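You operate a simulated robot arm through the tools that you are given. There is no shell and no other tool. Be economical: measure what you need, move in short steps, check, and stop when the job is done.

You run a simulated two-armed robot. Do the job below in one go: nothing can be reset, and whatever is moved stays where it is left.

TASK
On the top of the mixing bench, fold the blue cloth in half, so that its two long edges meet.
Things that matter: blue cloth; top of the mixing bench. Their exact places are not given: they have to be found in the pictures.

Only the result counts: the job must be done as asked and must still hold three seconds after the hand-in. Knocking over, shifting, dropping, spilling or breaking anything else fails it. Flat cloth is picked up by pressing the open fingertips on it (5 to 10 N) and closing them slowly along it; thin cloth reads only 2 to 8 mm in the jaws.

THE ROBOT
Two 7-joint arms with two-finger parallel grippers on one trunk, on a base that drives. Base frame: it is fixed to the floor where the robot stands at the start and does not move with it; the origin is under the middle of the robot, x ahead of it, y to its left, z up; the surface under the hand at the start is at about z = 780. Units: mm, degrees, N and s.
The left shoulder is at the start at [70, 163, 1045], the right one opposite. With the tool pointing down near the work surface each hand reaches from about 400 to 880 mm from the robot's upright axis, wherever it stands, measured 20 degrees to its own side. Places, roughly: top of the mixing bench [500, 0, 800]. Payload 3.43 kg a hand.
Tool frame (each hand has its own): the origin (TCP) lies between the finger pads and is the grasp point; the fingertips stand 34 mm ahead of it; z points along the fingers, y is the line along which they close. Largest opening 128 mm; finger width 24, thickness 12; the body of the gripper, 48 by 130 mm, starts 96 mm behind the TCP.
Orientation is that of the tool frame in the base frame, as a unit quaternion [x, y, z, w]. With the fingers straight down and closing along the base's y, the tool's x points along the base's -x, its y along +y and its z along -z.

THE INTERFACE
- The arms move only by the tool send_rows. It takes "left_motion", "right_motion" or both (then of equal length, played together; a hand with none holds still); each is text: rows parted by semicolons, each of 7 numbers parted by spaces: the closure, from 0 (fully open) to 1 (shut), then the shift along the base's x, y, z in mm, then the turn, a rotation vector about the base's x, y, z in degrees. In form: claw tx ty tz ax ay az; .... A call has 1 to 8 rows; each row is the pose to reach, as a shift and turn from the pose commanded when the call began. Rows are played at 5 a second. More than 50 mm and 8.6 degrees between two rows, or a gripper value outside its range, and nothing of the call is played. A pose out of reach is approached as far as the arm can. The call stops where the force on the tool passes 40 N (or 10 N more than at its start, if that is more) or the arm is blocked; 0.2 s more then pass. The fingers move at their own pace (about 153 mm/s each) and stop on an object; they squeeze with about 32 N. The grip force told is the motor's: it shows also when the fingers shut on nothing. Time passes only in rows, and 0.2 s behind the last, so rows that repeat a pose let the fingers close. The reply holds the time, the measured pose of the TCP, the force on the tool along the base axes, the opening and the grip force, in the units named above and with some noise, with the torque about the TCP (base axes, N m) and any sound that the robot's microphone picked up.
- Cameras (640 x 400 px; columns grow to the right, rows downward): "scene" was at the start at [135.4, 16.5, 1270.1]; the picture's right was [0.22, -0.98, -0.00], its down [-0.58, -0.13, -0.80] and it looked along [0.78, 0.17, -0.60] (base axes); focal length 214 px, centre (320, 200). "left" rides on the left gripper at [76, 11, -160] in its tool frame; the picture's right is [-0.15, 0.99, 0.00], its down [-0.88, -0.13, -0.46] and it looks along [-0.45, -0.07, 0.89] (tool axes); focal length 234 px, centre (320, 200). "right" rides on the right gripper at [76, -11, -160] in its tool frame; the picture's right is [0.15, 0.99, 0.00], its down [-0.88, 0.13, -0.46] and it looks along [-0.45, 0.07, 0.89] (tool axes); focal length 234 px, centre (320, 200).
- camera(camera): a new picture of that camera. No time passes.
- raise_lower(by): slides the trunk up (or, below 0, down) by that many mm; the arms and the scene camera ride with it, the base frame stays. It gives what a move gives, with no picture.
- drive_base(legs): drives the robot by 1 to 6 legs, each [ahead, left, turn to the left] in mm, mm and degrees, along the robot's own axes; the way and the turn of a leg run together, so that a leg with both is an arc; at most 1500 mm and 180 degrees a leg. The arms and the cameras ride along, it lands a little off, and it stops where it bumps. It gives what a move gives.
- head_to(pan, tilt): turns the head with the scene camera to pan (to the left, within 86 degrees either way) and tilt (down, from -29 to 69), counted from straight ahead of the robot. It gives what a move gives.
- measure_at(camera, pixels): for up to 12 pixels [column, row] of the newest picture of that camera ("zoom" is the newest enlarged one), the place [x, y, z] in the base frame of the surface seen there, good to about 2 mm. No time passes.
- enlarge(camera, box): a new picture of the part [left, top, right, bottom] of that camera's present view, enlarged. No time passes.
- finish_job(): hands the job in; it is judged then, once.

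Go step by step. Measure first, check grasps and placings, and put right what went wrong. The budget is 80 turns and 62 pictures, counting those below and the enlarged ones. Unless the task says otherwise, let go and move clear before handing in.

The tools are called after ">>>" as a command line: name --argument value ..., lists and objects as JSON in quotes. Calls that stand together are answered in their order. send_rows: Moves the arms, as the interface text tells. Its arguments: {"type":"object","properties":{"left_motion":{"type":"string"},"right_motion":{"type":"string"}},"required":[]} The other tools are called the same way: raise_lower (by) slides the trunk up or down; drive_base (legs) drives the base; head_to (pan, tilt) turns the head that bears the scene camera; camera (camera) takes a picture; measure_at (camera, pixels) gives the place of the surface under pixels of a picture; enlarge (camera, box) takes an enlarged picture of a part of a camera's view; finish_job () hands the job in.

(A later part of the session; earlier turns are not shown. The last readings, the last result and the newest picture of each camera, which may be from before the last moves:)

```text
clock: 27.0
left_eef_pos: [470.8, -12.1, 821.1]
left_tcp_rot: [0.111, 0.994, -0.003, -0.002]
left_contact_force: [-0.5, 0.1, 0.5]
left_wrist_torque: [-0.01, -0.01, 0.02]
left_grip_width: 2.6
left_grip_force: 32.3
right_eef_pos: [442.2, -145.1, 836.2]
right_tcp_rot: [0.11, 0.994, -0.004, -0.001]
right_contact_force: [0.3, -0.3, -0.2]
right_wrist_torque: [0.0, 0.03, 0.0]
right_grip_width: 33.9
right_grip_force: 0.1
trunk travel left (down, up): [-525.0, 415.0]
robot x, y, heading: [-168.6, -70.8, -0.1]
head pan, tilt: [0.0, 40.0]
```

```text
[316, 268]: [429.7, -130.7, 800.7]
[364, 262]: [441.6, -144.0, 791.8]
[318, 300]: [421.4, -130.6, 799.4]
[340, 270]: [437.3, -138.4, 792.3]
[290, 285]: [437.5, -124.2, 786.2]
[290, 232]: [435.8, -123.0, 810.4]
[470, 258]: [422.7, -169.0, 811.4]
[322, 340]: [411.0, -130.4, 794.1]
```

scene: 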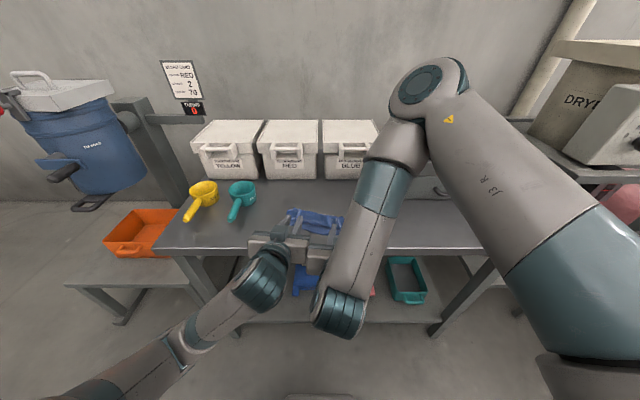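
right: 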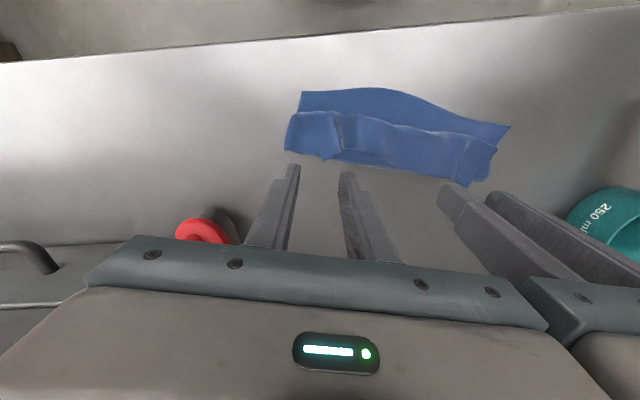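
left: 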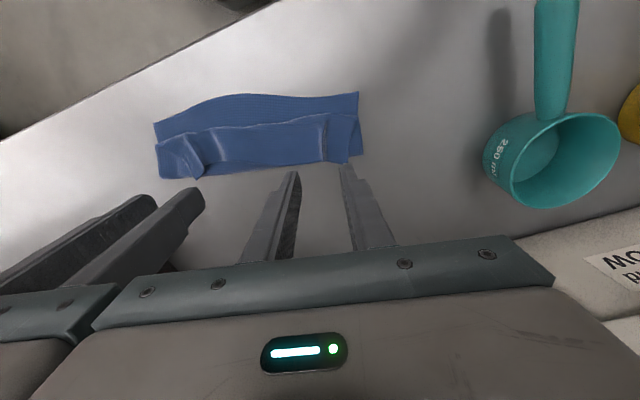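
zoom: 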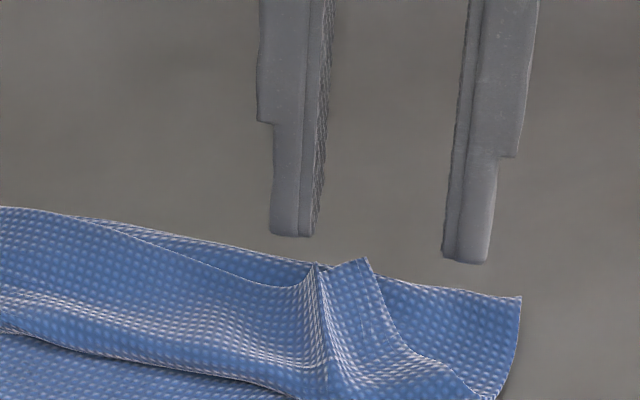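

The right ridge now peaks at (430,-131,800), near the inner finger. I shift the right hand 7 mm nearer and 4.5 mm left, open to 40 mm, lower and close slowly.

>>> send_rows --right_motion "0.69 -7 4.5 0 0 0 0; 0.69 -7 4.5 -10 0 0 0; 0.69 -7 4.5 -15.5 0 0 0; 0.75 -7 4.5 -15.5 0 0 0; 0.81 -7 4.5 -15.5 0 0 0; 0.87 -7 4.5 -15.5 0 0 0; 0.94 -7 4.5 -15.5 0 0 0; 1 -7 4.5 -15.5 0 0 0"

>>> enlarge --camera "scene" --box '[280, 190, 360, 240]'

```text
clock: 28.8
left_eef_pos: [471.6, -13.8, 819.8]
left_tcp_rot: [0.111, 0.994, -0.004, -0.002]
left_contact_force: [-0.3, -0.6, 0.3]
left_wrist_torque: [-0.03, 0.02, 0.0]
left_grip_width: 2.2
left_grip_force: 32.3
right_eef_pos: [434.8, -141.2, 821.1]
right_tcp_rot: [0.109, 0.994, -0.003, 0.001]
right_contact_force: [-0.3, 0.7, 0.8]
right_wrist_torque: [0.03, -0.01, -0.01]
right_grip_width: 0.1
right_grip_force: 32.1
trunk travel left (down, up): [-525.0, 415.0]
robot x, y, heading: [-172.5, -74.7, 0.1]
head pan, tilt: [0.0, 40.0]
```

```text
8.00 times, centred on (320, 215) of scene
```

zoom: 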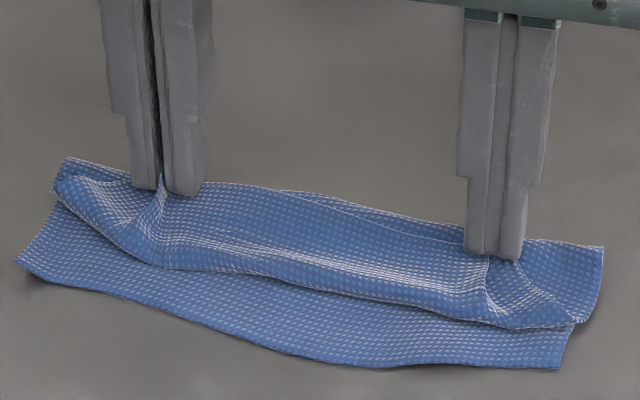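

It slipped again. I reopen and prepare a pressing grasp, measuring the edge first.

>>> send_rows --right_motion "0.9 0 0 8 0 0 0; 0.75 0 0 18 0 0 0; 0.75 0 0 18 0 0 0"

>>> enlarge --camera "scene" --box '[310, 195, 366, 230]'

>>> measure_at --camera "zoom" --pixels '[[316, 275], [364, 268], [318, 300], [340, 280], [290, 290], [340, 320], [400, 320], [322, 340]]'

```text
clock: 29.6
left_eef_pos: [471.3, -11.9, 820.6]
left_tcp_rot: [0.11, 0.994, -0.003, -0.001]
left_contact_force: [0.2, -0.8, -0.2]
left_wrist_torque: [0.02, 0.0, 0.01]
left_grip_width: 2.5
left_grip_force: 31.4
right_eef_pos: [435.3, -139.2, 840.9]
right_tcp_rot: [0.11, 0.994, -0.003, -0.001]
right_contact_force: [0.7, -1.1, -0.2]
right_wrist_torque: [0.0, -0.02, 0.01]
right_grip_width: 32.0
right_grip_force: 0.1
trunk travel left (down, up): [-525.0, 415.0]
robot x, y, heading: [-167.5, -74.3, -0.0]
head pan, tilt: [0.0, 40.0]
```

```text
11.43 times, centred on (338, 212) of scene
```

zoom: 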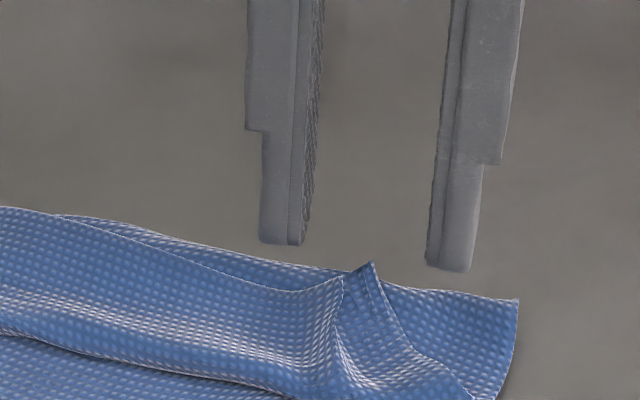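

```text
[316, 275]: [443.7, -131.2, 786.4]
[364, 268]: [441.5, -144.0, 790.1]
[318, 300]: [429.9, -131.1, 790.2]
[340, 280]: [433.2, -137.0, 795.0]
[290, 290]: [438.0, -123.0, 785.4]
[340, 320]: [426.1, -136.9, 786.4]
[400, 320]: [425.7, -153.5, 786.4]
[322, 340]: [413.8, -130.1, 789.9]
```

The ridge now sits at (433,-137,795), centred between the fingers. I go down until there is light pressing contact.

>>> send_rows --right_motion "0.75 -4 1 -10 0 0 0; 0.75 -4 1 -18 0 0 0; 0.75 -4 1 -21 0 0 0; 0.75 -4 1 -22.5 0 0 0; 0.75 -4 1 -22.5 0 0 0"

```text
clock: 30.8
left_eef_pos: [470.5, -12.6, 820.5]
left_tcp_rot: [0.111, 0.994, -0.003, 0.0]
left_contact_force: [0.2, -0.5, -0.4]
left_wrist_torque: [0.0, 0.04, -0.04]
left_grip_width: 2.6
left_grip_force: 31.6
right_eef_pos: [431.0, -139.9, 817.1]
right_tcp_rot: [0.11, 0.994, -0.003, -0.001]
right_contact_force: [-0.4, -1.0, 2.9]
right_wrist_torque: [0.05, 0.01, -0.01]
right_grip_width: 31.8
right_grip_force: 0.1
trunk travel left (down, up): [-525.0, 415.0]
robot x, y, heading: [-171.3, -72.1, -0.1]
head pan, tilt: [0.0, 40.0]
```

Contact is 2.9 N. I press 0.5 mm more and close slowly.

>>> send_rows --right_motion "0.75 0 0 -0.5 0 0 0; 0.79 0 0 -0.5 0 0 0; 0.83 0 0 -0.5 0 0 0; 0.87 0 0 -0.5 0 0 0; 0.91 0 0 -0.5 0 0 0; 0.95 0 0 -0.5 0 0 0; 1 0 0 -0.5 0 0 0; 1 0 0 -0.5 0 0 0"

>>> enlarge --camera "scene" --box '[280, 190, 360, 240]'

```text
clock: 32.6
left_eef_pos: [471.5, -12.9, 820.3]
left_tcp_rot: [0.11, 0.994, -0.003, -0.001]
left_contact_force: [-0.9, -6.7, -0.7]
left_wrist_torque: [-0.28, 0.03, 0.08]
left_grip_width: 2.6
left_grip_force: 31.8
right_eef_pos: [430.6, -138.1, 817.1]
right_tcp_rot: [0.111, 0.994, -0.003, 0.0]
right_contact_force: [2.4, 7.6, 7.1]
right_wrist_torque: [0.33, -0.01, -0.01]
right_grip_width: 3.7
right_grip_force: 32.0
trunk travel left (down, up): [-525.0, 415.0]
robot x, y, heading: [-165.2, -73.3, 0.0]
head pan, tilt: [0.0, 40.0]
```

```text
8.00 times, centred on (320, 215) of scene
```

zoom: 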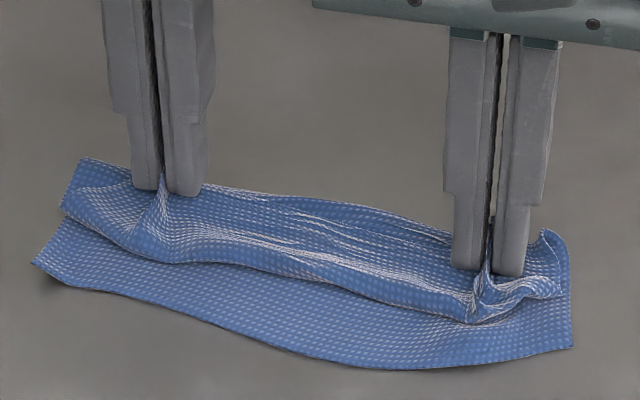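

The right jaw now holds 3.7 mm. I lift both hands 30 mm to see which layers came up.

>>> send_rows --left_motion "1 0 0 10 0 0 0; 1 0 0 20 0 0 0; 1 0 0 30 0 0 0; 1 0 0 30 0 0 0" --right_motion "1 0 0 11 0 0 0; 1 0 0 22 0 0 0; 1 0 0 33 0 0 0; 1 0 0 33 0 0 0"

>>> enlarge --camera "scene" --box '[280, 185, 368, 240]'

>>> camera --camera "right"

```text
clock: 33.6
left_eef_pos: [470.6, -13.2, 851.5]
left_tcp_rot: [0.111, 0.994, -0.003, -0.002]
left_contact_force: [-1.6, -8.4, -0.3]
left_wrist_torque: [-0.31, 0.09, 0.08]
left_grip_width: 2.5
left_grip_force: 31.8
right_eef_pos: [431.5, -140.1, 849.1]
right_tcp_rot: [0.11, 0.994, -0.003, -0.001]
right_contact_force: [1.6, 7.6, 0.8]
right_wrist_torque: [0.28, -0.05, -0.02]
right_grip_width: 3.2
right_grip_force: 32.1
trunk travel left (down, up): [-525.0, 415.0]
robot x, y, heading: [-171.7, -72.2, -0.0]
head pan, tilt: [0.0, 40.0]
```

```text
7.27 times, centred on (324, 212) of scene
```

zoom: 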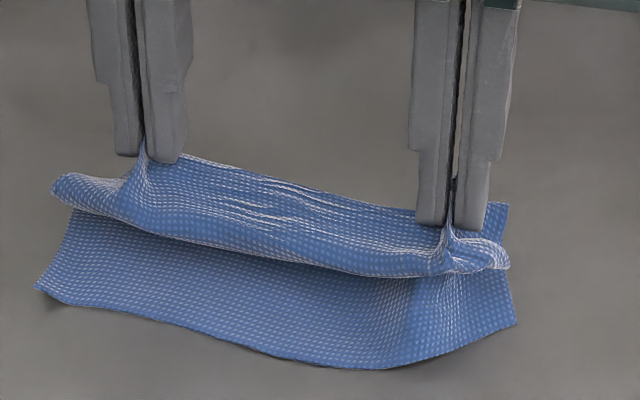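

```text
25 pictures are left
```

right: 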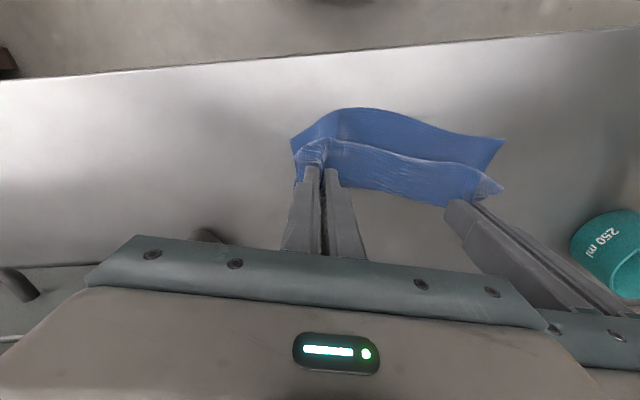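

The flap is up. I measure the bottom layer's near edge and corners now.

>>> measure_at --camera "zoom" --pixels '[[40, 287], [150, 315], [230, 340], [300, 358], [370, 366], [440, 350], [514, 322], [505, 206], [70, 215], [55, 180], [180, 160], [480, 300]]'

>>> send_rows --left_motion "1 0 -0.5 12 0 0 0; 1 -5 0.5 25 0 0 0; 1 -10 1.5 35 0 0 0; 1 -10 1.5 35 0 0 0" --right_motion "1 0 0.5 12 0 0 0; 1 -2 1 25 0 0 0; 1 -4 1.4 35 0 0 0; 1 -4 1.4 35 0 0 0"

>>> enlarge --camera "scene" --box '[280, 170, 376, 240]'

```text
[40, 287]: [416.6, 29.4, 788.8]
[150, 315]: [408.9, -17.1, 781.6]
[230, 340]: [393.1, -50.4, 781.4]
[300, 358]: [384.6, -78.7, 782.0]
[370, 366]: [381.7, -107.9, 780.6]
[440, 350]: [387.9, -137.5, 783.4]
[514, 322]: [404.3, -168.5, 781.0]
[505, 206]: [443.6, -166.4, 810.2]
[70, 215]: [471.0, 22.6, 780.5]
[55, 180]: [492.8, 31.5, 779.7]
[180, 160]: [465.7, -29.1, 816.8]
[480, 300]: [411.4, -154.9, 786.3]
```

```text
clock: 34.6
left_eef_pos: [461.1, -12.9, 885.2]
left_tcp_rot: [0.111, 0.994, -0.003, -0.002]
left_contact_force: [-0.8, -5.9, 0.4]
left_wrist_torque: [-0.26, 0.03, 0.08]
left_grip_width: 2.4
left_grip_force: 32.6
right_eef_pos: [428.0, -138.3, 884.5]
right_tcp_rot: [0.109, 0.994, -0.003, -0.001]
right_contact_force: [1.3, 6.8, -0.1]
right_wrist_torque: [0.23, -0.04, 0.01]
right_grip_width: 3.4
right_grip_force: 32.2
trunk travel left (down, up): [-525.0, 415.0]
robot x, y, heading: [-167.7, -75.9, -0.1]
head pan, tilt: [0.0, 40.0]
```

```text
5.71 times, centred on (328, 205) of scene
```

zoom: 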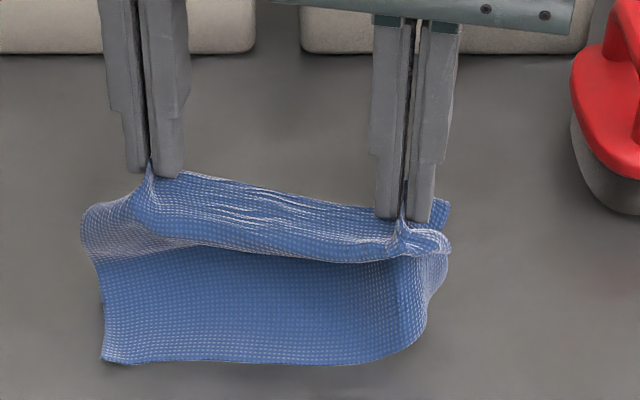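

The top half is now lifted nearly upright. I measure the bottom near edge again before swinging forward.

>>> measure_at --camera "zoom" --pixels '[[106, 356], [180, 361], [250, 362], [310, 362], [360, 358], [400, 346], [425, 310], [85, 225], [440, 245], [240, 250], [445, 205], [100, 290]]'

```text
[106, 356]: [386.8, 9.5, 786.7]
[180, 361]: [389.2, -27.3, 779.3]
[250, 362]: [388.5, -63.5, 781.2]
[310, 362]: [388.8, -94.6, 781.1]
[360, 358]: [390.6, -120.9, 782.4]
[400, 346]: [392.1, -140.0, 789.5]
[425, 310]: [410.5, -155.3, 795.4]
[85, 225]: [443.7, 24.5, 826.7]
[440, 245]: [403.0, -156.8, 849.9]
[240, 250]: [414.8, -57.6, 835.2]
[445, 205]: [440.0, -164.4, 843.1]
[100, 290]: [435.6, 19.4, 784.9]
```

The cloth has slid so that its near edge now lies along y at x≈388. I turn both tools square to it, lean the bodies slightly apart, lower 15 mm and bring the right hand level with the left.

>>> send_rows --left_motion "1 0 0.5 -5 -1 0 2.5; 1 0 1 -10 -2 0 5; 1 0.5 2 -15 -3 0 7.5; 1 1 2.5 -15 -4 0 10; 1 1 3 -15 -5 0 12.6; 1 1 3 -15 -5 0 12.6" --right_motion "1 6 -0.5 -5 1 0 2.5; 1 12 -1 -10 2 0 5; 1 18 -2 -15 3 0 7.5; 1 24 -3 -15 4 0 10; 1 29 -4 -15 5 0 12.6; 1 29 -4 -15 5 0 12.6"

>>> enlarge --camera "scene" --box '[280, 170, 376, 240]'

```text
clock: 36.0
left_eef_pos: [462.4, -9.2, 870.2]
left_tcp_rot: [0.001, 0.999, -0.047, 0.004]
left_contact_force: [-0.7, -3.0, 0.1]
left_wrist_torque: [-0.09, -0.04, 0.0]
left_grip_width: 2.3
left_grip_force: 32.5
right_eef_pos: [455.4, -142.7, 869.3]
right_tcp_rot: [0.0, 0.999, 0.04, -0.005]
right_contact_force: [-0.7, 1.9, -0.8]
right_wrist_torque: [0.06, 0.0, -0.07]
right_grip_width: 3.3
right_grip_force: 32.6
trunk travel left (down, up): [-525.0, 415.0]
robot x, y, heading: [-171.6, -76.2, 0.1]
head pan, tilt: [0.0, 40.0]
```

```text
5.71 times, centred on (328, 205) of scene
```

zoom: 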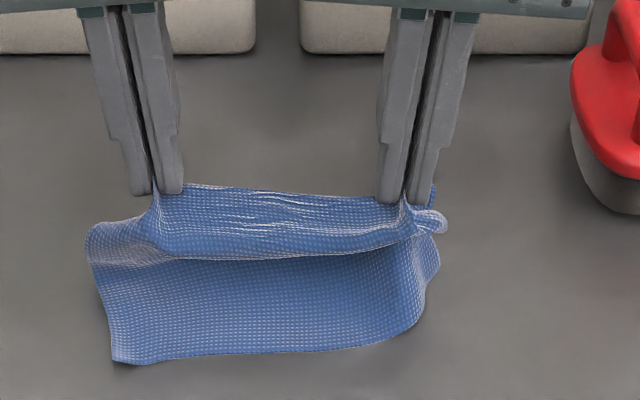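

The line is now level and tension is lower, at 2-3 N. I measure the near edge and the folds.

>>> measure_at --camera "zoom" --pixels '[[117, 357], [200, 354], [280, 350], [350, 346], [400, 325], [437, 262], [93, 265], [250, 256], [250, 225], [438, 222], [88, 232], [250, 300]]'

```text
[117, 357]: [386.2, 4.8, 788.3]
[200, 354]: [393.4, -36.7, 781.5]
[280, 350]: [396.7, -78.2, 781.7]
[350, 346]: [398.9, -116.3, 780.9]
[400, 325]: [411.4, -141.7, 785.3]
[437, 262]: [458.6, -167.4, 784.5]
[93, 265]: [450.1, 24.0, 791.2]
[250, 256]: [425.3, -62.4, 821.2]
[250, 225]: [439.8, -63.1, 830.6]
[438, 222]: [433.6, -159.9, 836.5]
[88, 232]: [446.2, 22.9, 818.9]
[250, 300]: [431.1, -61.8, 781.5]
```

The cloth geometry fits a 79 mm fold. The bottom near edge is at x≈389 on the left and 411 on the right. I swing both hands over, tilting the fingers forward as they go.

>>> send_rows --left_motion "1 -9.1 0 1.7 0 -7 0; 1 -18.2 0 1 0 -14 0; 1 -28.2 0 -1.3 0 -21 0; 1 -38 0 -6 0 -28 0; 1 -47.5 0 -12.1 0 -35 0; 1 -56.8 0 -19.7 0 -42 0; 1 -65.7 0 -29.7 0 -49 0; 1 -74.2 0 -40 0 -56 0" --right_motion "1 -6.1 0 1.7 0 -7 0; 1 -12.2 0 1 0 -14 0; 1 -18.2 0 -1.3 0 -21 0; 1 -24 0 -6 0 -28 0; 1 -29.5 0 -12.1 0 -35 0; 1 -35.8 0 -19.7 0 -42 0; 1 -40.7 0 -29.7 0 -49 0; 1 -46.2 0 -40 0 -56 0"

>>> camera --camera "left"

>>> camera --camera "right"

```text
clock: 37.8
left_eef_pos: [387.9, -8.0, 832.6]
left_tcp_rot: [0.022, 0.88, -0.041, 0.473]
left_contact_force: [0.4, -4.2, 1.5]
left_wrist_torque: [-0.1, 0.0, -0.09]
left_grip_width: 2.2
left_grip_force: 32.0
right_eef_pos: [409.9, -141.9, 828.6]
right_tcp_rot: [-0.018, 0.884, 0.035, 0.466]
right_contact_force: [-1.1, 4.5, -0.6]
right_wrist_torque: [0.05, 0.03, 0.11]
right_grip_width: 3.5
right_grip_force: 31.9
trunk travel left (down, up): [-525.0, 415.0]
robot x, y, heading: [-170.8, -75.1, 0.1]
head pan, tilt: [0.0, 40.0]
```

```text
22 pictures are left
```

left: 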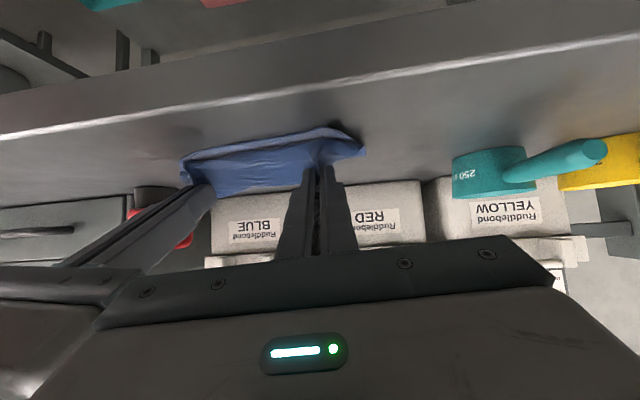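

```text
21 pictures are left
```

right: 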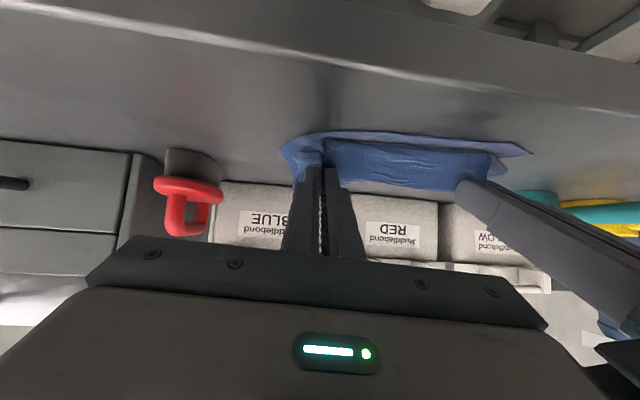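

The top half now stands just behind the near edge. I measure the near edge against the held layer in both views.

>>> measure_at --camera "left" --pixels '[[190, 157], [230, 144], [280, 136], [325, 129], [355, 140], [360, 150], [240, 160], [280, 150]]'

>>> measure_at --camera "right" --pixels '[[290, 145], [330, 134], [380, 133], [430, 138], [490, 143], [525, 150], [400, 160], [310, 150]]'

```text
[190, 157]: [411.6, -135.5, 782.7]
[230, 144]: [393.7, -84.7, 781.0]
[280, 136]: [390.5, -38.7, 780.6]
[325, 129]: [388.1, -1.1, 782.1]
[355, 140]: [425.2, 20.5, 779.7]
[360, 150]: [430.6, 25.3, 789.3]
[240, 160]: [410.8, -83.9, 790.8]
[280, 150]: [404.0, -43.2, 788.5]
```

```text
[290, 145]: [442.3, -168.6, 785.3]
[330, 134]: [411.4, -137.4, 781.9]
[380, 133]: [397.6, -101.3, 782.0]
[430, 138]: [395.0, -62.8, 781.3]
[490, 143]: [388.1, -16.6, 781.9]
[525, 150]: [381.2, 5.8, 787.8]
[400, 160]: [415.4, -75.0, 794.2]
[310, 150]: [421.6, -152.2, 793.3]
```

Near edge is x≈387 on the left and ≈411 on the right. I lower the last bit, tilting to about 72°.

>>> send_rows --left_motion "1 -5 0 -8 0 -5.5 0; 1 -10 0 -16 0 -11 0; 1 -14 0 -22.5 0 -16 0; 1 -14 0 -22.5 0 -16 0" --right_motion "1 -3 0 -8 0 -5.5 0; 1 -6 0 -16 0 -11 0; 1 -9 0 -22.5 0 -16 0; 1 -9 0 -22.5 0 -16 0"

>>> camera --camera "right"

```text
clock: 38.4
left_eef_pos: [380.6, -0.5, 819.2]
left_tcp_rot: [0.021, 0.844, -0.033, 0.535]
left_contact_force: [-1.2, 8.1, -0.2]
left_wrist_torque: [-0.27, -0.11, -0.75]
left_grip_width: 2.5
left_grip_force: 32.2
right_eef_pos: [397.8, -110.0, 822.0]
right_tcp_rot: [0.001, 0.854, 0.075, 0.515]
right_contact_force: [3.3, -7.0, 1.3]
right_wrist_torque: [0.25, 0.09, 0.67]
right_grip_width: 3.3
right_grip_force: 32.2
trunk travel left (down, up): [-525.0, 415.0]
robot x, y, heading: [-169.7, -72.6, -0.1]
head pan, tilt: [0.0, 40.0]
stopped in row 2 (left hand): the force on the tool passed its limit at 85 N (the readings are from after the stop); the commanded pose is now the measured one
```

```text
20 pictures are left
```

right: 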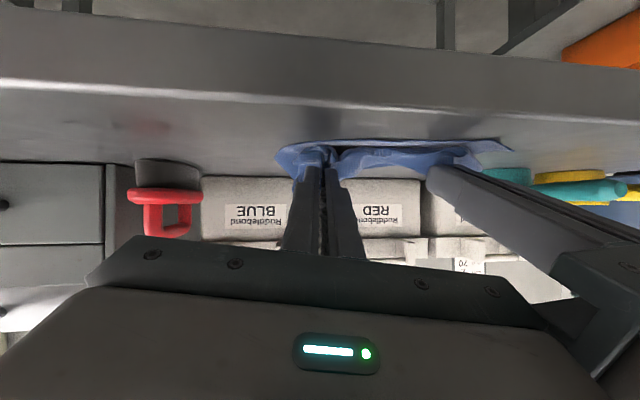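

The right arm jumped 32 mm sideways into the left hand, but both grips still hold. I move the right hand back out gently.

>>> send_rows --right_motion "1 0 -8 0 0 0 0; 1 0 -16 0 0 0 0; 1 0 -24 0 0 0 0; 1 0 -28 0 0 0 0; 1 0 -28 0 0 0 0"

```text
clock: 39.6
left_eef_pos: [380.8, -4.2, 818.9]
left_tcp_rot: [0.023, 0.844, -0.035, 0.535]
left_contact_force: [-0.3, -5.4, 1.1]
left_wrist_torque: [-0.14, -0.03, -0.14]
left_grip_width: 2.5
left_grip_force: 31.8
right_eef_pos: [396.9, -139.6, 821.4]
right_tcp_rot: [0.002, 0.854, 0.076, 0.515]
right_contact_force: [-1.3, 5.5, -1.3]
right_wrist_torque: [0.09, 0.03, 0.17]
right_grip_width: 3.0
right_grip_force: 31.6
trunk travel left (down, up): [-525.0, 415.0]
robot x, y, heading: [-169.0, -74.8, 0.1]
head pan, tilt: [0.0, 40.0]
```

That recovered, with 135 mm between the hands and a tilt of about 63°. I lower the last 8 mm in small steps.

>>> send_rows --left_motion "1 -1 0 -3 0 0 0; 1 -2 0 -6 0 0 0; 1 -4 0 -8 0 0 0; 1 -4 0 -8 0 0 0" --right_motion "1 1 0 -3 0 0 0; 1 2 0 -6 0 0 0; 1 4 0 -9 0 0 0; 1 4 0 -9 0 0 0"

>>> camera --camera "left"

>>> camera --camera "scene"

```text
clock: 40.6
left_eef_pos: [376.2, -4.5, 810.9]
left_tcp_rot: [0.022, 0.844, -0.034, 0.535]
left_contact_force: [2.6, -6.9, 3.7]
left_wrist_torque: [-0.18, -0.1, -0.19]
left_grip_width: 2.6
left_grip_force: 32.0
right_eef_pos: [401.7, -140.0, 811.7]
right_tcp_rot: [0.002, 0.854, 0.076, 0.515]
right_contact_force: [-2.1, 7.1, 1.1]
right_wrist_torque: [0.11, 0.0, 0.19]
right_grip_width: 3.6
right_grip_force: 32.3
trunk travel left (down, up): [-525.0, 415.0]
robot x, y, heading: [-171.2, -76.7, -0.1]
head pan, tilt: [0.0, 40.0]
```

```text
19 pictures are left
```

left: 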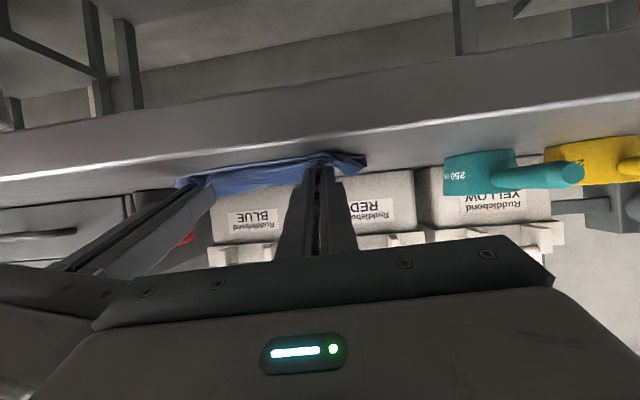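

```text
18 pictures are left
```

scene: 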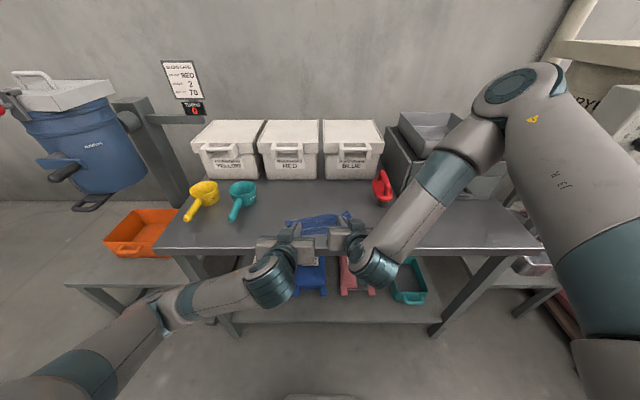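

Contact is light. I release and withdraw, mostly upward.

>>> send_rows --left_motion "0.95 0 0 0 0 0 0; 0.88 0 0 0 0 0 0; 0.82 0 0 0 0 0 0; 0.82 -2 0 5 0 0 0; 0.82 -4 0 15 0 0 0; 0.82 -4 0 30 0 0 0; 0.82 -4 10 60 0 0 0; 0.82 -4 30 90 0 0 0" --right_motion "0.95 0 0 0 0 0 0; 0.88 0 0 0 0 0 0; 0.82 0 0 0 0 0 0; 0.82 -6 0 5 0 0 0; 0.82 -12 0 15 0 0 0; 0.82 -20 0 30 0 0 0; 0.82 -25 -10 60 0 0 0; 0.82 -25 -30 90 0 0 0"

>>> send_rows --left_motion "0.82 0 20 20 0 8 0; 0.82 0 40 40 0 16 0; 0.82 0 60 60 0 24 0; 0.82 0 80 80 0 32 0; 0.82 0 100 100 0 40 0; 0.82 0 125 110 0 48 0; 0.82 0 150 120 0 56 0; 0.82 0 170 120 0 64 0" --right_motion "0.82 0 -20 20 0 8 0; 0.82 0 -40 40 0 16 0; 0.82 0 -60 60 0 24 0; 0.82 0 -80 80 0 32 0; 0.82 0 -100 100 0 40 0; 0.82 0 -125 110 0 48 0; 0.82 0 -150 120 0 56 0; 0.82 0 -170 120 0 62 0"

>>> enlarge --camera "scene" --box '[280, 190, 368, 245]'

```text
clock: 42.4
left_eef_pos: [392.4, 16.9, 897.2]
left_tcp_rot: [0.021, 0.844, -0.033, 0.535]
left_contact_force: [-0.5, -0.3, -0.6]
left_wrist_torque: [-0.02, -0.03, -0.01]
left_grip_width: 22.9
left_grip_force: 0.1
left hand out of reach, approached as far as the arm can: row 7, 8
right_eef_pos: [393.7, -162.6, 900.6]
right_tcp_rot: [0.002, 0.854, 0.075, 0.515]
right_contact_force: [-0.3, -0.3, -0.1]
right_wrist_torque: [0.03, -0.02, -0.03]
right_grip_width: 22.6
right_grip_force: 0.0
right hand out of reach, approached as far as the arm can: row 7, 8
trunk travel left (down, up): [-525.0, 415.0]
robot x, y, heading: [-167.4, -73.1, -0.1]
head pan, tilt: [0.0, 40.0]
```

```text
clock: 44.2
left_eef_pos: [392.3, 186.2, 1016.1]
left_tcp_rot: [0.0, 0.999, -0.04, 0.005]
left_contact_force: [-0.2, -0.2, 0.0]
left_wrist_torque: [0.03, 0.01, 0.01]
left_grip_width: 22.7
left_grip_force: 0.1
left hand out of reach, approached as far as the arm can: row 1, 2
right_eef_pos: [395.7, -334.5, 1020.0]
right_tcp_rot: [0.04, 0.997, 0.064, 0.001]
right_contact_force: [-0.1, 0.2, -0.5]
right_wrist_torque: [0.07, -0.02, -0.01]
right_grip_width: 22.8
right_grip_force: 0.0
trunk travel left (down, up): [-525.0, 415.0]
robot x, y, heading: [-167.4, -72.6, 0.3]
head pan, tilt: [0.0, 40.0]
```

```text
7.27 times, centred on (324, 218) of scene
```

zoom: 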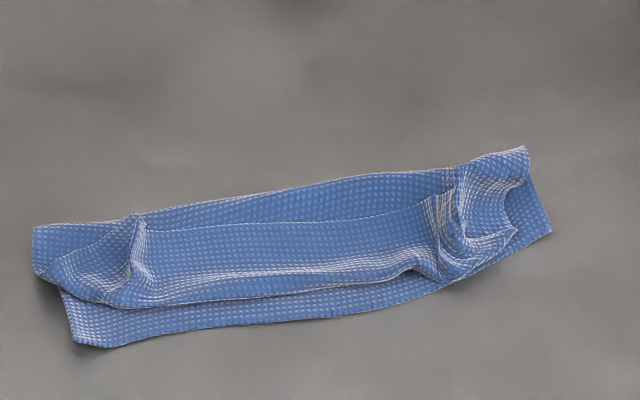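

The flap has again fallen back, but it is shorter and the fold is deeper. I measure the layers.

>>> measure_at --camera "zoom" --pixels '[[80, 342], [200, 329], [300, 319], [400, 298], [480, 268], [548, 230], [70, 288], [200, 300], [300, 292], [400, 272], [470, 265], [515, 230]]'

>>> measure_at --camera "zoom" --pixels '[[38, 228], [130, 222], [250, 200], [350, 180], [430, 173], [525, 152], [138, 220], [150, 260], [250, 228], [350, 217], [440, 200], [470, 240]]'

```text
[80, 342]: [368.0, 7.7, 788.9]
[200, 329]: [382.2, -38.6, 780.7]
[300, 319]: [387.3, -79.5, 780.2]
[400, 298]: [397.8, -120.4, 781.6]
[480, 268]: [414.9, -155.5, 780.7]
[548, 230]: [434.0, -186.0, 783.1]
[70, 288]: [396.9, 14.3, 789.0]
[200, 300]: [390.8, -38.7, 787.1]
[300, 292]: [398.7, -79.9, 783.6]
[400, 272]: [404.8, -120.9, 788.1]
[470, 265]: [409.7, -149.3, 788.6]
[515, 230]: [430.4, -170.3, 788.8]
```

```text
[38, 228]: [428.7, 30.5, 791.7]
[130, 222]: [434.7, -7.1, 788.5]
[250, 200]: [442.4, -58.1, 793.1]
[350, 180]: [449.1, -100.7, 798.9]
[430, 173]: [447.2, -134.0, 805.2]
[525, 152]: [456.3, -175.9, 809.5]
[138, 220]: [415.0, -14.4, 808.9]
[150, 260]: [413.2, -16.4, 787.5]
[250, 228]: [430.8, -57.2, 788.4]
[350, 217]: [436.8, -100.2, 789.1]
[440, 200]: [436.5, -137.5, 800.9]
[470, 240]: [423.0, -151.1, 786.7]
```

Both times the flap fell back because the held edge never turned past upright. I will drive back for more arm room, then re-pick the flap's edge with the fingers pointing slightly towards me. That way I can finish at about 85-90° of tilt with the edge turned past vertical.

>>> drive_base --legs '[[-130, 0, 0]]'

>>> head_to --pan 0 --tilt 35

>>> camera --camera "scene"

```text
clock: 45.5
left_eef_pos: [260.1, 187.2, 1015.8]
left_tcp_rot: [-0.001, 0.999, -0.04, 0.006]
left_contact_force: [0.5, 0.0, 0.1]
left_wrist_torque: [0.02, -0.02, 0.02]
left_grip_width: 23.0
left_grip_force: 0.0
right_eef_pos: [263.5, -332.6, 1019.1]
right_tcp_rot: [0.041, 0.997, 0.064, 0.002]
right_contact_force: [-0.4, -0.7, 0.8]
right_wrist_torque: [-0.01, 0.0, -0.01]
right_grip_width: 23.1
right_grip_force: 0.1
trunk travel left (down, up): [-525.0, 415.0]
robot x, y, heading: [-296.6, -75.7, 0.2]
head pan, tilt: [0.0, 40.0]
```

```text
clock: 46.1
left_eef_pos: [261.4, 187.6, 1017.4]
left_tcp_rot: [0.001, 0.999, -0.041, 0.006]
left_contact_force: [0.3, 0.8, -0.5]
left_wrist_torque: [0.03, 0.02, 0.0]
left_grip_width: 22.8
left_grip_force: 0.0
right_eef_pos: [264.0, -333.2, 1020.5]
right_tcp_rot: [0.041, 0.997, 0.063, 0.003]
right_contact_force: [0.1, 1.2, -0.1]
right_wrist_torque: [0.03, 0.01, 0.0]
right_grip_width: 23.0
right_grip_force: 0.0
trunk travel left (down, up): [-525.0, 415.0]
robot x, y, heading: [-301.4, -73.0, 0.1]
head pan, tilt: [0.0, 35.0]
```

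```text
16 pictures are left
```

scene: 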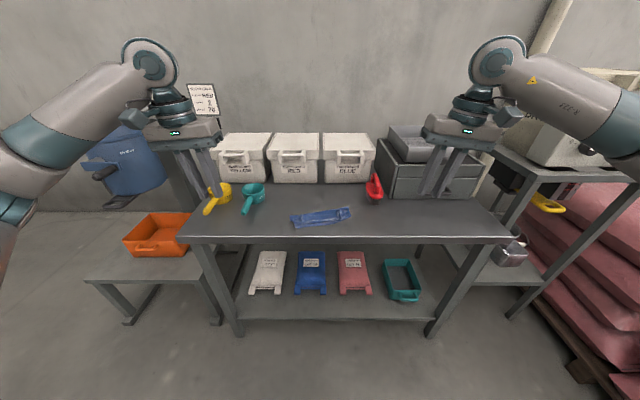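

I take one close look at the flap to choose the pick points.

>>> enlarge --camera "scene" --box '[285, 200, 357, 236]'

```text
8.89 times, centred on (321, 218) of scene
```

zoom: 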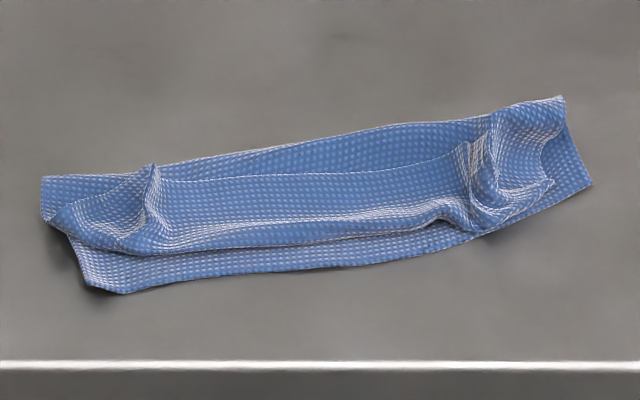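

>>> measure_at --camera "zoom" --pixels '[[153, 168], [145, 185], [160, 200], [466, 148], [475, 160], [490, 130], [485, 150], [520, 118], [558, 102], [545, 150], [300, 178], [320, 366]]'

```text
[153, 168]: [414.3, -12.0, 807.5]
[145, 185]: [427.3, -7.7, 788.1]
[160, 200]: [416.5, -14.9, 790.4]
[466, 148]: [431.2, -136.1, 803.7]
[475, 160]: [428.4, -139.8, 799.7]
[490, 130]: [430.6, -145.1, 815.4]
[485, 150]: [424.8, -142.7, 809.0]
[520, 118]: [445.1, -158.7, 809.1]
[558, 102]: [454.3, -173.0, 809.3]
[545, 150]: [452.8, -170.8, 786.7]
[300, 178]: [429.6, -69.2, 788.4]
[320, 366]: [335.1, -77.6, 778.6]
```

Tall ridges stand at (414,-12,808) and (430,-145,815), which are good handles. The bench's front edge is at x≈335. I move the hands above them with a -15° tilt.

>>> send_rows --left_motion "0.66 24 -28 0 0 2.1 1; 0.66 47 -56 0 0 4.3 2; 0.66 71 -84 0 0 6.4 3; 0.66 95 -112 -25 0 8.6 4; 0.66 118 -140 -50 0 10.7 5; 0.66 142 -168 -80 0 12.9 6; 0.66 166 -195.5 -108 0 15 7; 0.66 166 -195.5 -137 0 15 7" --right_motion "0.66 25 27 0 0 2.1 1.7; 0.66 50 54 0 0 4.3 3.4; 0.66 76 80 0 0 6.4 5; 0.66 101 107 -25 0 8.6 6.7; 0.66 126 134 -50 0 10.7 8.4; 0.66 152 161 -80 0 12.9 10; 0.66 177 187.5 -110 0 15 11.7; 0.66 177 187.5 -140 0 15 11.7"

>>> enlarge --camera "scene" --box '[285, 180, 365, 240]'

```text
clock: 47.9
left_eef_pos: [426.6, -10.7, 877.9]
left_tcp_rot: [-0.065, 0.99, -0.039, -0.122]
left_contact_force: [-0.5, -0.1, -0.1]
left_wrist_torque: [0.03, 0.01, -0.01]
left_grip_width: 43.7
left_grip_force: 0.1
right_eef_pos: [442.2, -146.2, 879.3]
right_tcp_rot: [-0.054, 0.988, 0.058, -0.135]
right_contact_force: [0.9, -0.6, 0.4]
right_wrist_torque: [0.03, 0.02, 0.0]
right_grip_width: 43.3
right_grip_force: 0.1
trunk travel left (down, up): [-525.0, 415.0]
robot x, y, heading: [-299.2, -72.4, 0.2]
head pan, tilt: [0.0, 35.0]
```

```text
6.67 times, centred on (325, 210) of scene
```

zoom: 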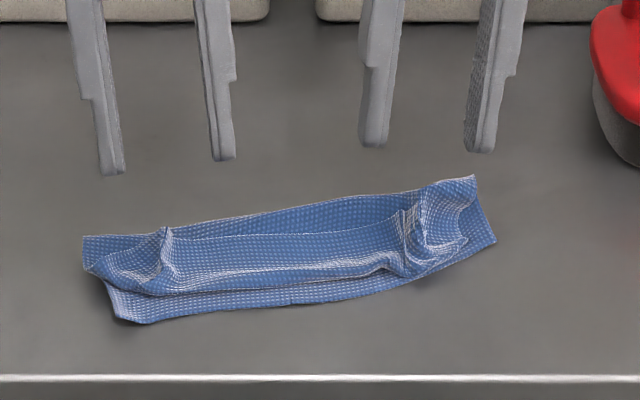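

The jaws straddle both ridges. I descend so the tips are at about 795 and close slowly.

>>> send_rows --left_motion "0.66 0 1 -25 0 0 0; 0.66 0 1 -45 0 0 0; 0.66 0 1 -52 0 0 0; 0.72 0 1 -52 0 0 0; 0.79 0 1 -52 0 0 0; 0.86 0 1 -52 0 0 0; 0.93 0 1 -52 0 0 0; 1 0 1 -52 0 0 0" --right_motion "0.66 0 0 -25 0 0 0; 0.66 0 0 -45 0 0 0; 0.66 0 0 -51 0 0 0; 0.72 0 0 -51 0 0 0; 0.79 0 0 -51 0 0 0; 0.86 0 0 -51 0 0 0; 0.93 0 0 -51 0 0 0; 1 0 0 -51 0 0 0"

>>> send_rows --left_motion "1 0 0 0 0 0 0; 1 0 0 0 0 0 0" --right_motion "1 0 0 0 0 0 0; 1 0 0 0 0 0 0"

```text
clock: 49.7
left_eef_pos: [426.8, -8.6, 828.7]
left_tcp_rot: [-0.065, 0.99, -0.038, -0.123]
left_contact_force: [0.2, -2.1, -0.1]
left_wrist_torque: [-0.06, -0.02, 0.0]
left_grip_width: 2.2
left_grip_force: 31.4
right_eef_pos: [440.8, -145.4, 829.2]
right_tcp_rot: [-0.053, 0.988, 0.058, -0.134]
right_contact_force: [-0.6, 1.0, -0.4]
right_wrist_torque: [0.11, 0.01, -0.03]
right_grip_width: 3.3
right_grip_force: 32.6
trunk travel left (down, up): [-525.0, 415.0]
robot x, y, heading: [-302.5, -75.7, 0.2]
head pan, tilt: [0.0, 35.0]
```

```text
clock: 50.3
left_eef_pos: [426.1, -6.5, 828.9]
left_tcp_rot: [-0.065, 0.99, -0.039, -0.122]
left_contact_force: [0.6, -1.6, 0.4]
left_wrist_torque: [-0.05, 0.04, 0.01]
left_grip_width: 2.2
left_grip_force: 31.7
right_eef_pos: [439.1, -146.5, 829.0]
right_tcp_rot: [-0.053, 0.988, 0.057, -0.135]
right_contact_force: [0.1, 1.1, 0.3]
right_wrist_torque: [0.1, -0.02, 0.0]
right_grip_width: 2.9
right_grip_force: 32.3
trunk travel left (down, up): [-525.0, 415.0]
robot x, y, heading: [-302.7, -73.8, 0.0]
head pan, tilt: [0.0, 35.0]
```

Both jaws hold, at 2.2 and 2.9 mm. I lift high so the whole cloth hangs and straightens.

>>> send_rows --left_motion "1 3 0 18 0 0 0; 1 6 0 36 0 0 0; 1 10 0 54 0 0 0; 1 14 0 72 0 0 0; 1 18 0 90 0 0 0; 1 20 0 108 0 0 0; 1 20 0 125 0 0 0; 1 20 0 125 0 0 0" --right_motion "1 3 0 18 0 0 0; 1 6 0 36 0 0 0; 1 10 0 54 0 0 0; 1 14 0 72 0 0 0; 1 18 0 90 0 0 0; 1 20 0 108 0 0 0; 1 20 0 125 0 0 0; 1 20 0 125 0 0 0"

>>> enlarge --camera "scene" --box '[270, 140, 382, 240]'

```text
clock: 52.1
left_eef_pos: [447.8, -9.9, 952.4]
left_tcp_rot: [-0.066, 0.99, -0.039, -0.122]
left_contact_force: [-0.2, 0.0, 0.6]
left_wrist_torque: [-0.04, 0.02, 0.0]
left_grip_width: 1.9
left_grip_force: 32.6
right_eef_pos: [447.2, -145.5, 955.3]
right_tcp_rot: [-0.053, 0.988, 0.057, -0.135]
right_contact_force: [0.2, 0.8, -1.7]
right_wrist_torque: [0.04, 0.04, 0.02]
right_grip_width: 3.0
right_grip_force: 32.0
right hand out of reach, approached as far as the arm can: row 5, 6, 7, 8
trunk travel left (down, up): [-525.0, 415.0]
robot x, y, heading: [-302.8, -73.8, 0.0]
head pan, tilt: [0.0, 35.0]
```

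```text
4.00 times, centred on (326, 190) of scene
```

zoom: 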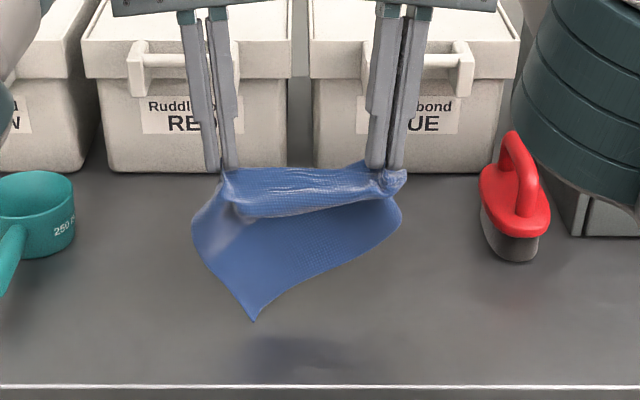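

The cloth hangs in the air, but its right side looks bunched near (395,190). I measure some points on it.

>>> measure_at --camera "zoom" --pixels '[[253, 314], [300, 288], [350, 262], [392, 235], [400, 215], [398, 180], [195, 230], [225, 180], [300, 215], [300, 240], [300, 180], [360, 166]]'

>>> camera --camera "right"

```text
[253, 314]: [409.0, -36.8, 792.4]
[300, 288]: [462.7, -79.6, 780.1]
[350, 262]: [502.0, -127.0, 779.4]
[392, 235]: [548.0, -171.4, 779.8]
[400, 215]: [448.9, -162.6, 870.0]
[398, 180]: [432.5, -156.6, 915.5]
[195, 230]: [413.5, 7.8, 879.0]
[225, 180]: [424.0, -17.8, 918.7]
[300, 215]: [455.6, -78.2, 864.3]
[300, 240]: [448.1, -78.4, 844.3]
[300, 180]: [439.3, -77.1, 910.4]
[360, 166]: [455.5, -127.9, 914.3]
```

```text
12 pictures are left
```

right: 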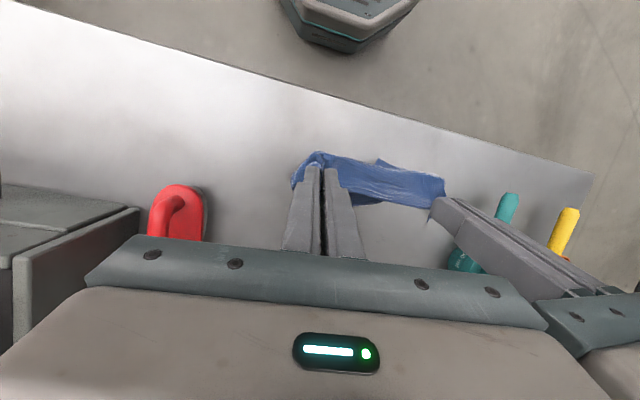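

The right jaw has caught extra folds. I will lay the cloth out flat again: lower it partly, drive forward so it drags out straight on the bench with the held edge far, then set it down.

>>> send_rows --left_motion "1 -5 0 -18 0 0 0; 1 -5 0 -36 0 0 0; 1 -5 0 -55 0 0 0; 1 -5 0 -70 0 0 0" --right_motion "1 0 0 -18 0 0 0; 1 0 0 -36 0 0 0; 1 0 0 -55 0 0 0; 1 0 0 -72 0 0 0"

>>> drive_base --legs '[[130, 0, 0]]'

>>> send_rows --left_motion "1 5 0 -15 0 0 0; 1 10 0 -30 0 0 0; 1 15 0 -42 0 0 0; 1 20 0 -50 0 0 0; 1 20 0 -50 0 0 0" --right_motion "1 5 0 -15 0 0 0; 1 10 0 -30 0 0 0; 1 15 0 -42 0 0 0; 1 20 0 -50 0 0 0; 1 20 0 -50 0 0 0"

>>> enlarge --camera "scene" --box '[260, 160, 388, 250]'

```text
clock: 53.1
left_eef_pos: [441.4, -9.4, 882.3]
left_tcp_rot: [-0.066, 0.99, -0.04, -0.122]
left_contact_force: [0.7, -1.2, 0.5]
left_wrist_torque: [-0.03, 0.01, -0.03]
left_grip_width: 2.3
left_grip_force: 31.8
right_eef_pos: [453.8, -144.4, 882.8]
right_tcp_rot: [-0.054, 0.988, 0.058, -0.136]
right_contact_force: [0.0, 1.4, -0.8]
right_wrist_torque: [0.03, 0.01, -0.01]
right_grip_width: 2.8
right_grip_force: 32.0
right hand out of reach, approached as far as the arm can: row 2, 3, 4
trunk travel left (down, up): [-525.0, 415.0]
robot x, y, heading: [-301.5, -73.1, 0.2]
head pan, tilt: [0.0, 35.0]
```

```text
clock: 54.5
left_eef_pos: [569.8, -7.5, 880.7]
left_tcp_rot: [-0.066, 0.989, -0.039, -0.123]
left_contact_force: [0.0, -0.3, 0.1]
left_wrist_torque: [0.02, -0.01, 0.01]
left_grip_width: 2.2
left_grip_force: 31.8
right_eef_pos: [578.7, -142.4, 882.1]
right_tcp_rot: [-0.054, 0.987, 0.056, -0.144]
right_contact_force: [0.4, 0.8, 0.1]
right_wrist_torque: [0.02, 0.04, 0.0]
right_grip_width: 3.0
right_grip_force: 31.8
trunk travel left (down, up): [-525.0, 415.0]
robot x, y, heading: [-174.5, -73.1, 0.1]
head pan, tilt: [0.0, 35.0]
stopped in leg 1: the force on the tool passed its limit at 79 N (the readings are from after the stop); the commanded pose is now the measured one
```

```text
clock: 55.1
left_eef_pos: [575.6, -8.3, 856.9]
left_tcp_rot: [-0.066, 0.99, -0.04, -0.121]
left_contact_force: [-0.2, -0.2, 0.5]
left_wrist_torque: [0.01, -0.01, -0.03]
left_grip_width: 2.1
left_grip_force: 31.8
right_eef_pos: [577.4, -141.7, 866.0]
right_tcp_rot: [-0.055, 0.986, 0.057, -0.144]
right_contact_force: [-23.4, -1.1, 12.2]
right_wrist_torque: [-0.21, -2.12, -0.58]
right_grip_width: 2.8
right_grip_force: 32.1
right hand out of reach, approached as far as the arm can: row 2, 3
trunk travel left (down, up): [-525.0, 415.0]
robot x, y, heading: [-171.9, -70.4, 0.2]
head pan, tilt: [0.0, 35.0]
stopped in row 3 (right hand): the force on the tool passed its limit at 46 N (the readings are from after the stop); the commanded pose is now the measured one
```

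```text
4.44 times, centred on (324, 205) of scene
```

zoom: 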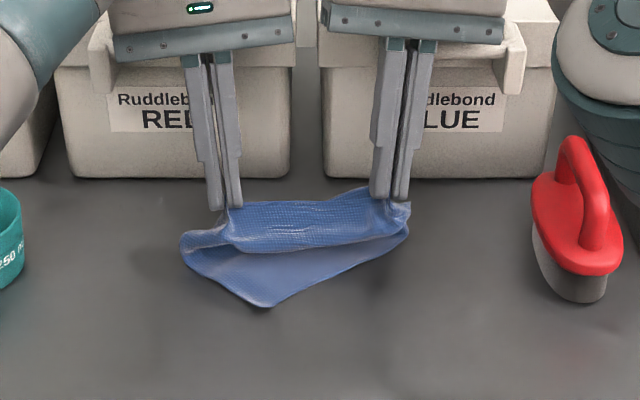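

The right hand's leaned-back body touched the blue box's handle. Going by the picture, the box's lower edge is still in line with its neighbour. I back off 25 mm, untilt to vertical and lower.

>>> send_rows --left_motion "1 -12 0 0 0 -4 0; 1 -25 0 0 0 -8 0; 1 -25 0 -3 0 -12 0; 1 -25 0 -10 0 -15 0; 1 -25 0 -20 0 -15 0; 1 -25 0 -30 0 -15 0; 1 -25 0 -34 0 -15 0" --right_motion "1 -12 0 0 0 -4 0; 1 -25 0 0 0 -8 0; 1 -25 0 -8 0 -12 0; 1 -25 0 -18 0 -16 0; 1 -25 0 -28 0 -16 0; 1 -25 0 -38 0 -16 0; 1 -25 0 -43 0 -16 0"

>>> enlarge --camera "scene" --box '[260, 160, 388, 250]'

```text
clock: 55.7
left_eef_pos: [560.4, -11.0, 853.2]
left_tcp_rot: [-0.063, 0.994, -0.042, -0.075]
left_contact_force: [0.6, -2.6, -0.2]
left_wrist_torque: [-0.03, 0.0, -0.01]
left_grip_width: 2.0
left_grip_force: 32.5
right_eef_pos: [583.4, -150.4, 864.5]
right_tcp_rot: [-0.037, 0.993, 0.06, -0.094]
right_contact_force: [-3.8, 2.4, -0.1]
right_wrist_torque: [0.06, -0.27, -0.07]
right_grip_width: 2.8
right_grip_force: 32.2
right hand out of reach, approached as far as the arm can: row 1
trunk travel left (down, up): [-525.0, 415.0]
robot x, y, heading: [-173.9, -71.5, 0.3]
head pan, tilt: [0.0, 35.0]
stopped in row 2 (right hand): the force on the tool passed its limit at 54 N (the readings are from after the stop); the commanded pose is now the measured one
```

```text
4.44 times, centred on (324, 205) of scene
```

zoom: 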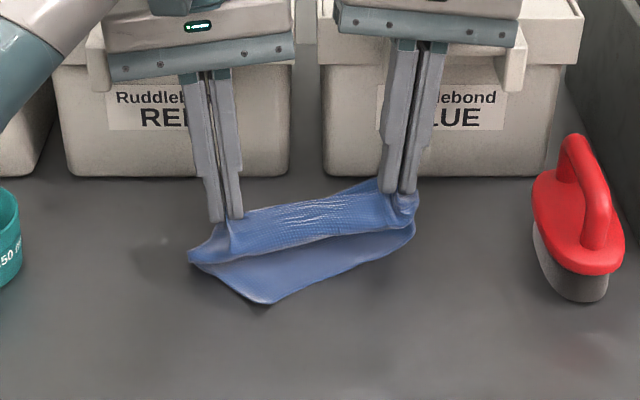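

The right arm behaves oddly, and its elbow may be touching something. I need a full view.

>>> camera --camera "scene"

```text
9 pictures are left
```

scene: 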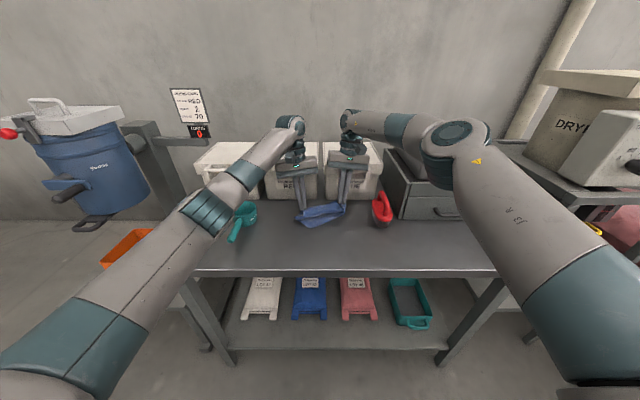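

The right arm is back in an elbow-up posture and clear. I back the right hand away from the box in small steps, then straighten it.

>>> send_rows --left_motion "1 -5 0 0 0 -2 0; 1 -8 0 0 0 -4 0; 1 -8 0 0 0 -6 0; 1 -8 0 0 0 -8 0; 1 -8 0 0 0 -9 0" --right_motion "1 -8 1 0 0 -2 0; 1 -16 2 0 0 -5 0; 1 -24 4 0 0 -8 0; 1 -32 5 0 0 -11 0; 1 -32 5 0 0 -11 0"

```text
clock: 56.9
left_eef_pos: [553.3, -8.4, 852.1]
left_tcp_rot: [-0.061, 0.997, -0.046, 0.003]
left_contact_force: [-0.4, -0.3, -0.9]
left_wrist_torque: [0.0, -0.01, 0.0]
left_grip_width: 1.9
left_grip_force: 31.6
right_eef_pos: [553.4, -143.6, 864.2]
right_tcp_rot: [-0.041, 0.998, 0.056, 0.002]
right_contact_force: [-0.2, -1.2, 0.6]
right_wrist_torque: [0.01, 0.02, 0.01]
right_grip_width: 3.0
right_grip_force: 31.8
trunk travel left (down, up): [-525.0, 415.0]
robot x, y, heading: [-171.6, -71.3, 0.2]
head pan, tilt: [0.0, 35.0]
```

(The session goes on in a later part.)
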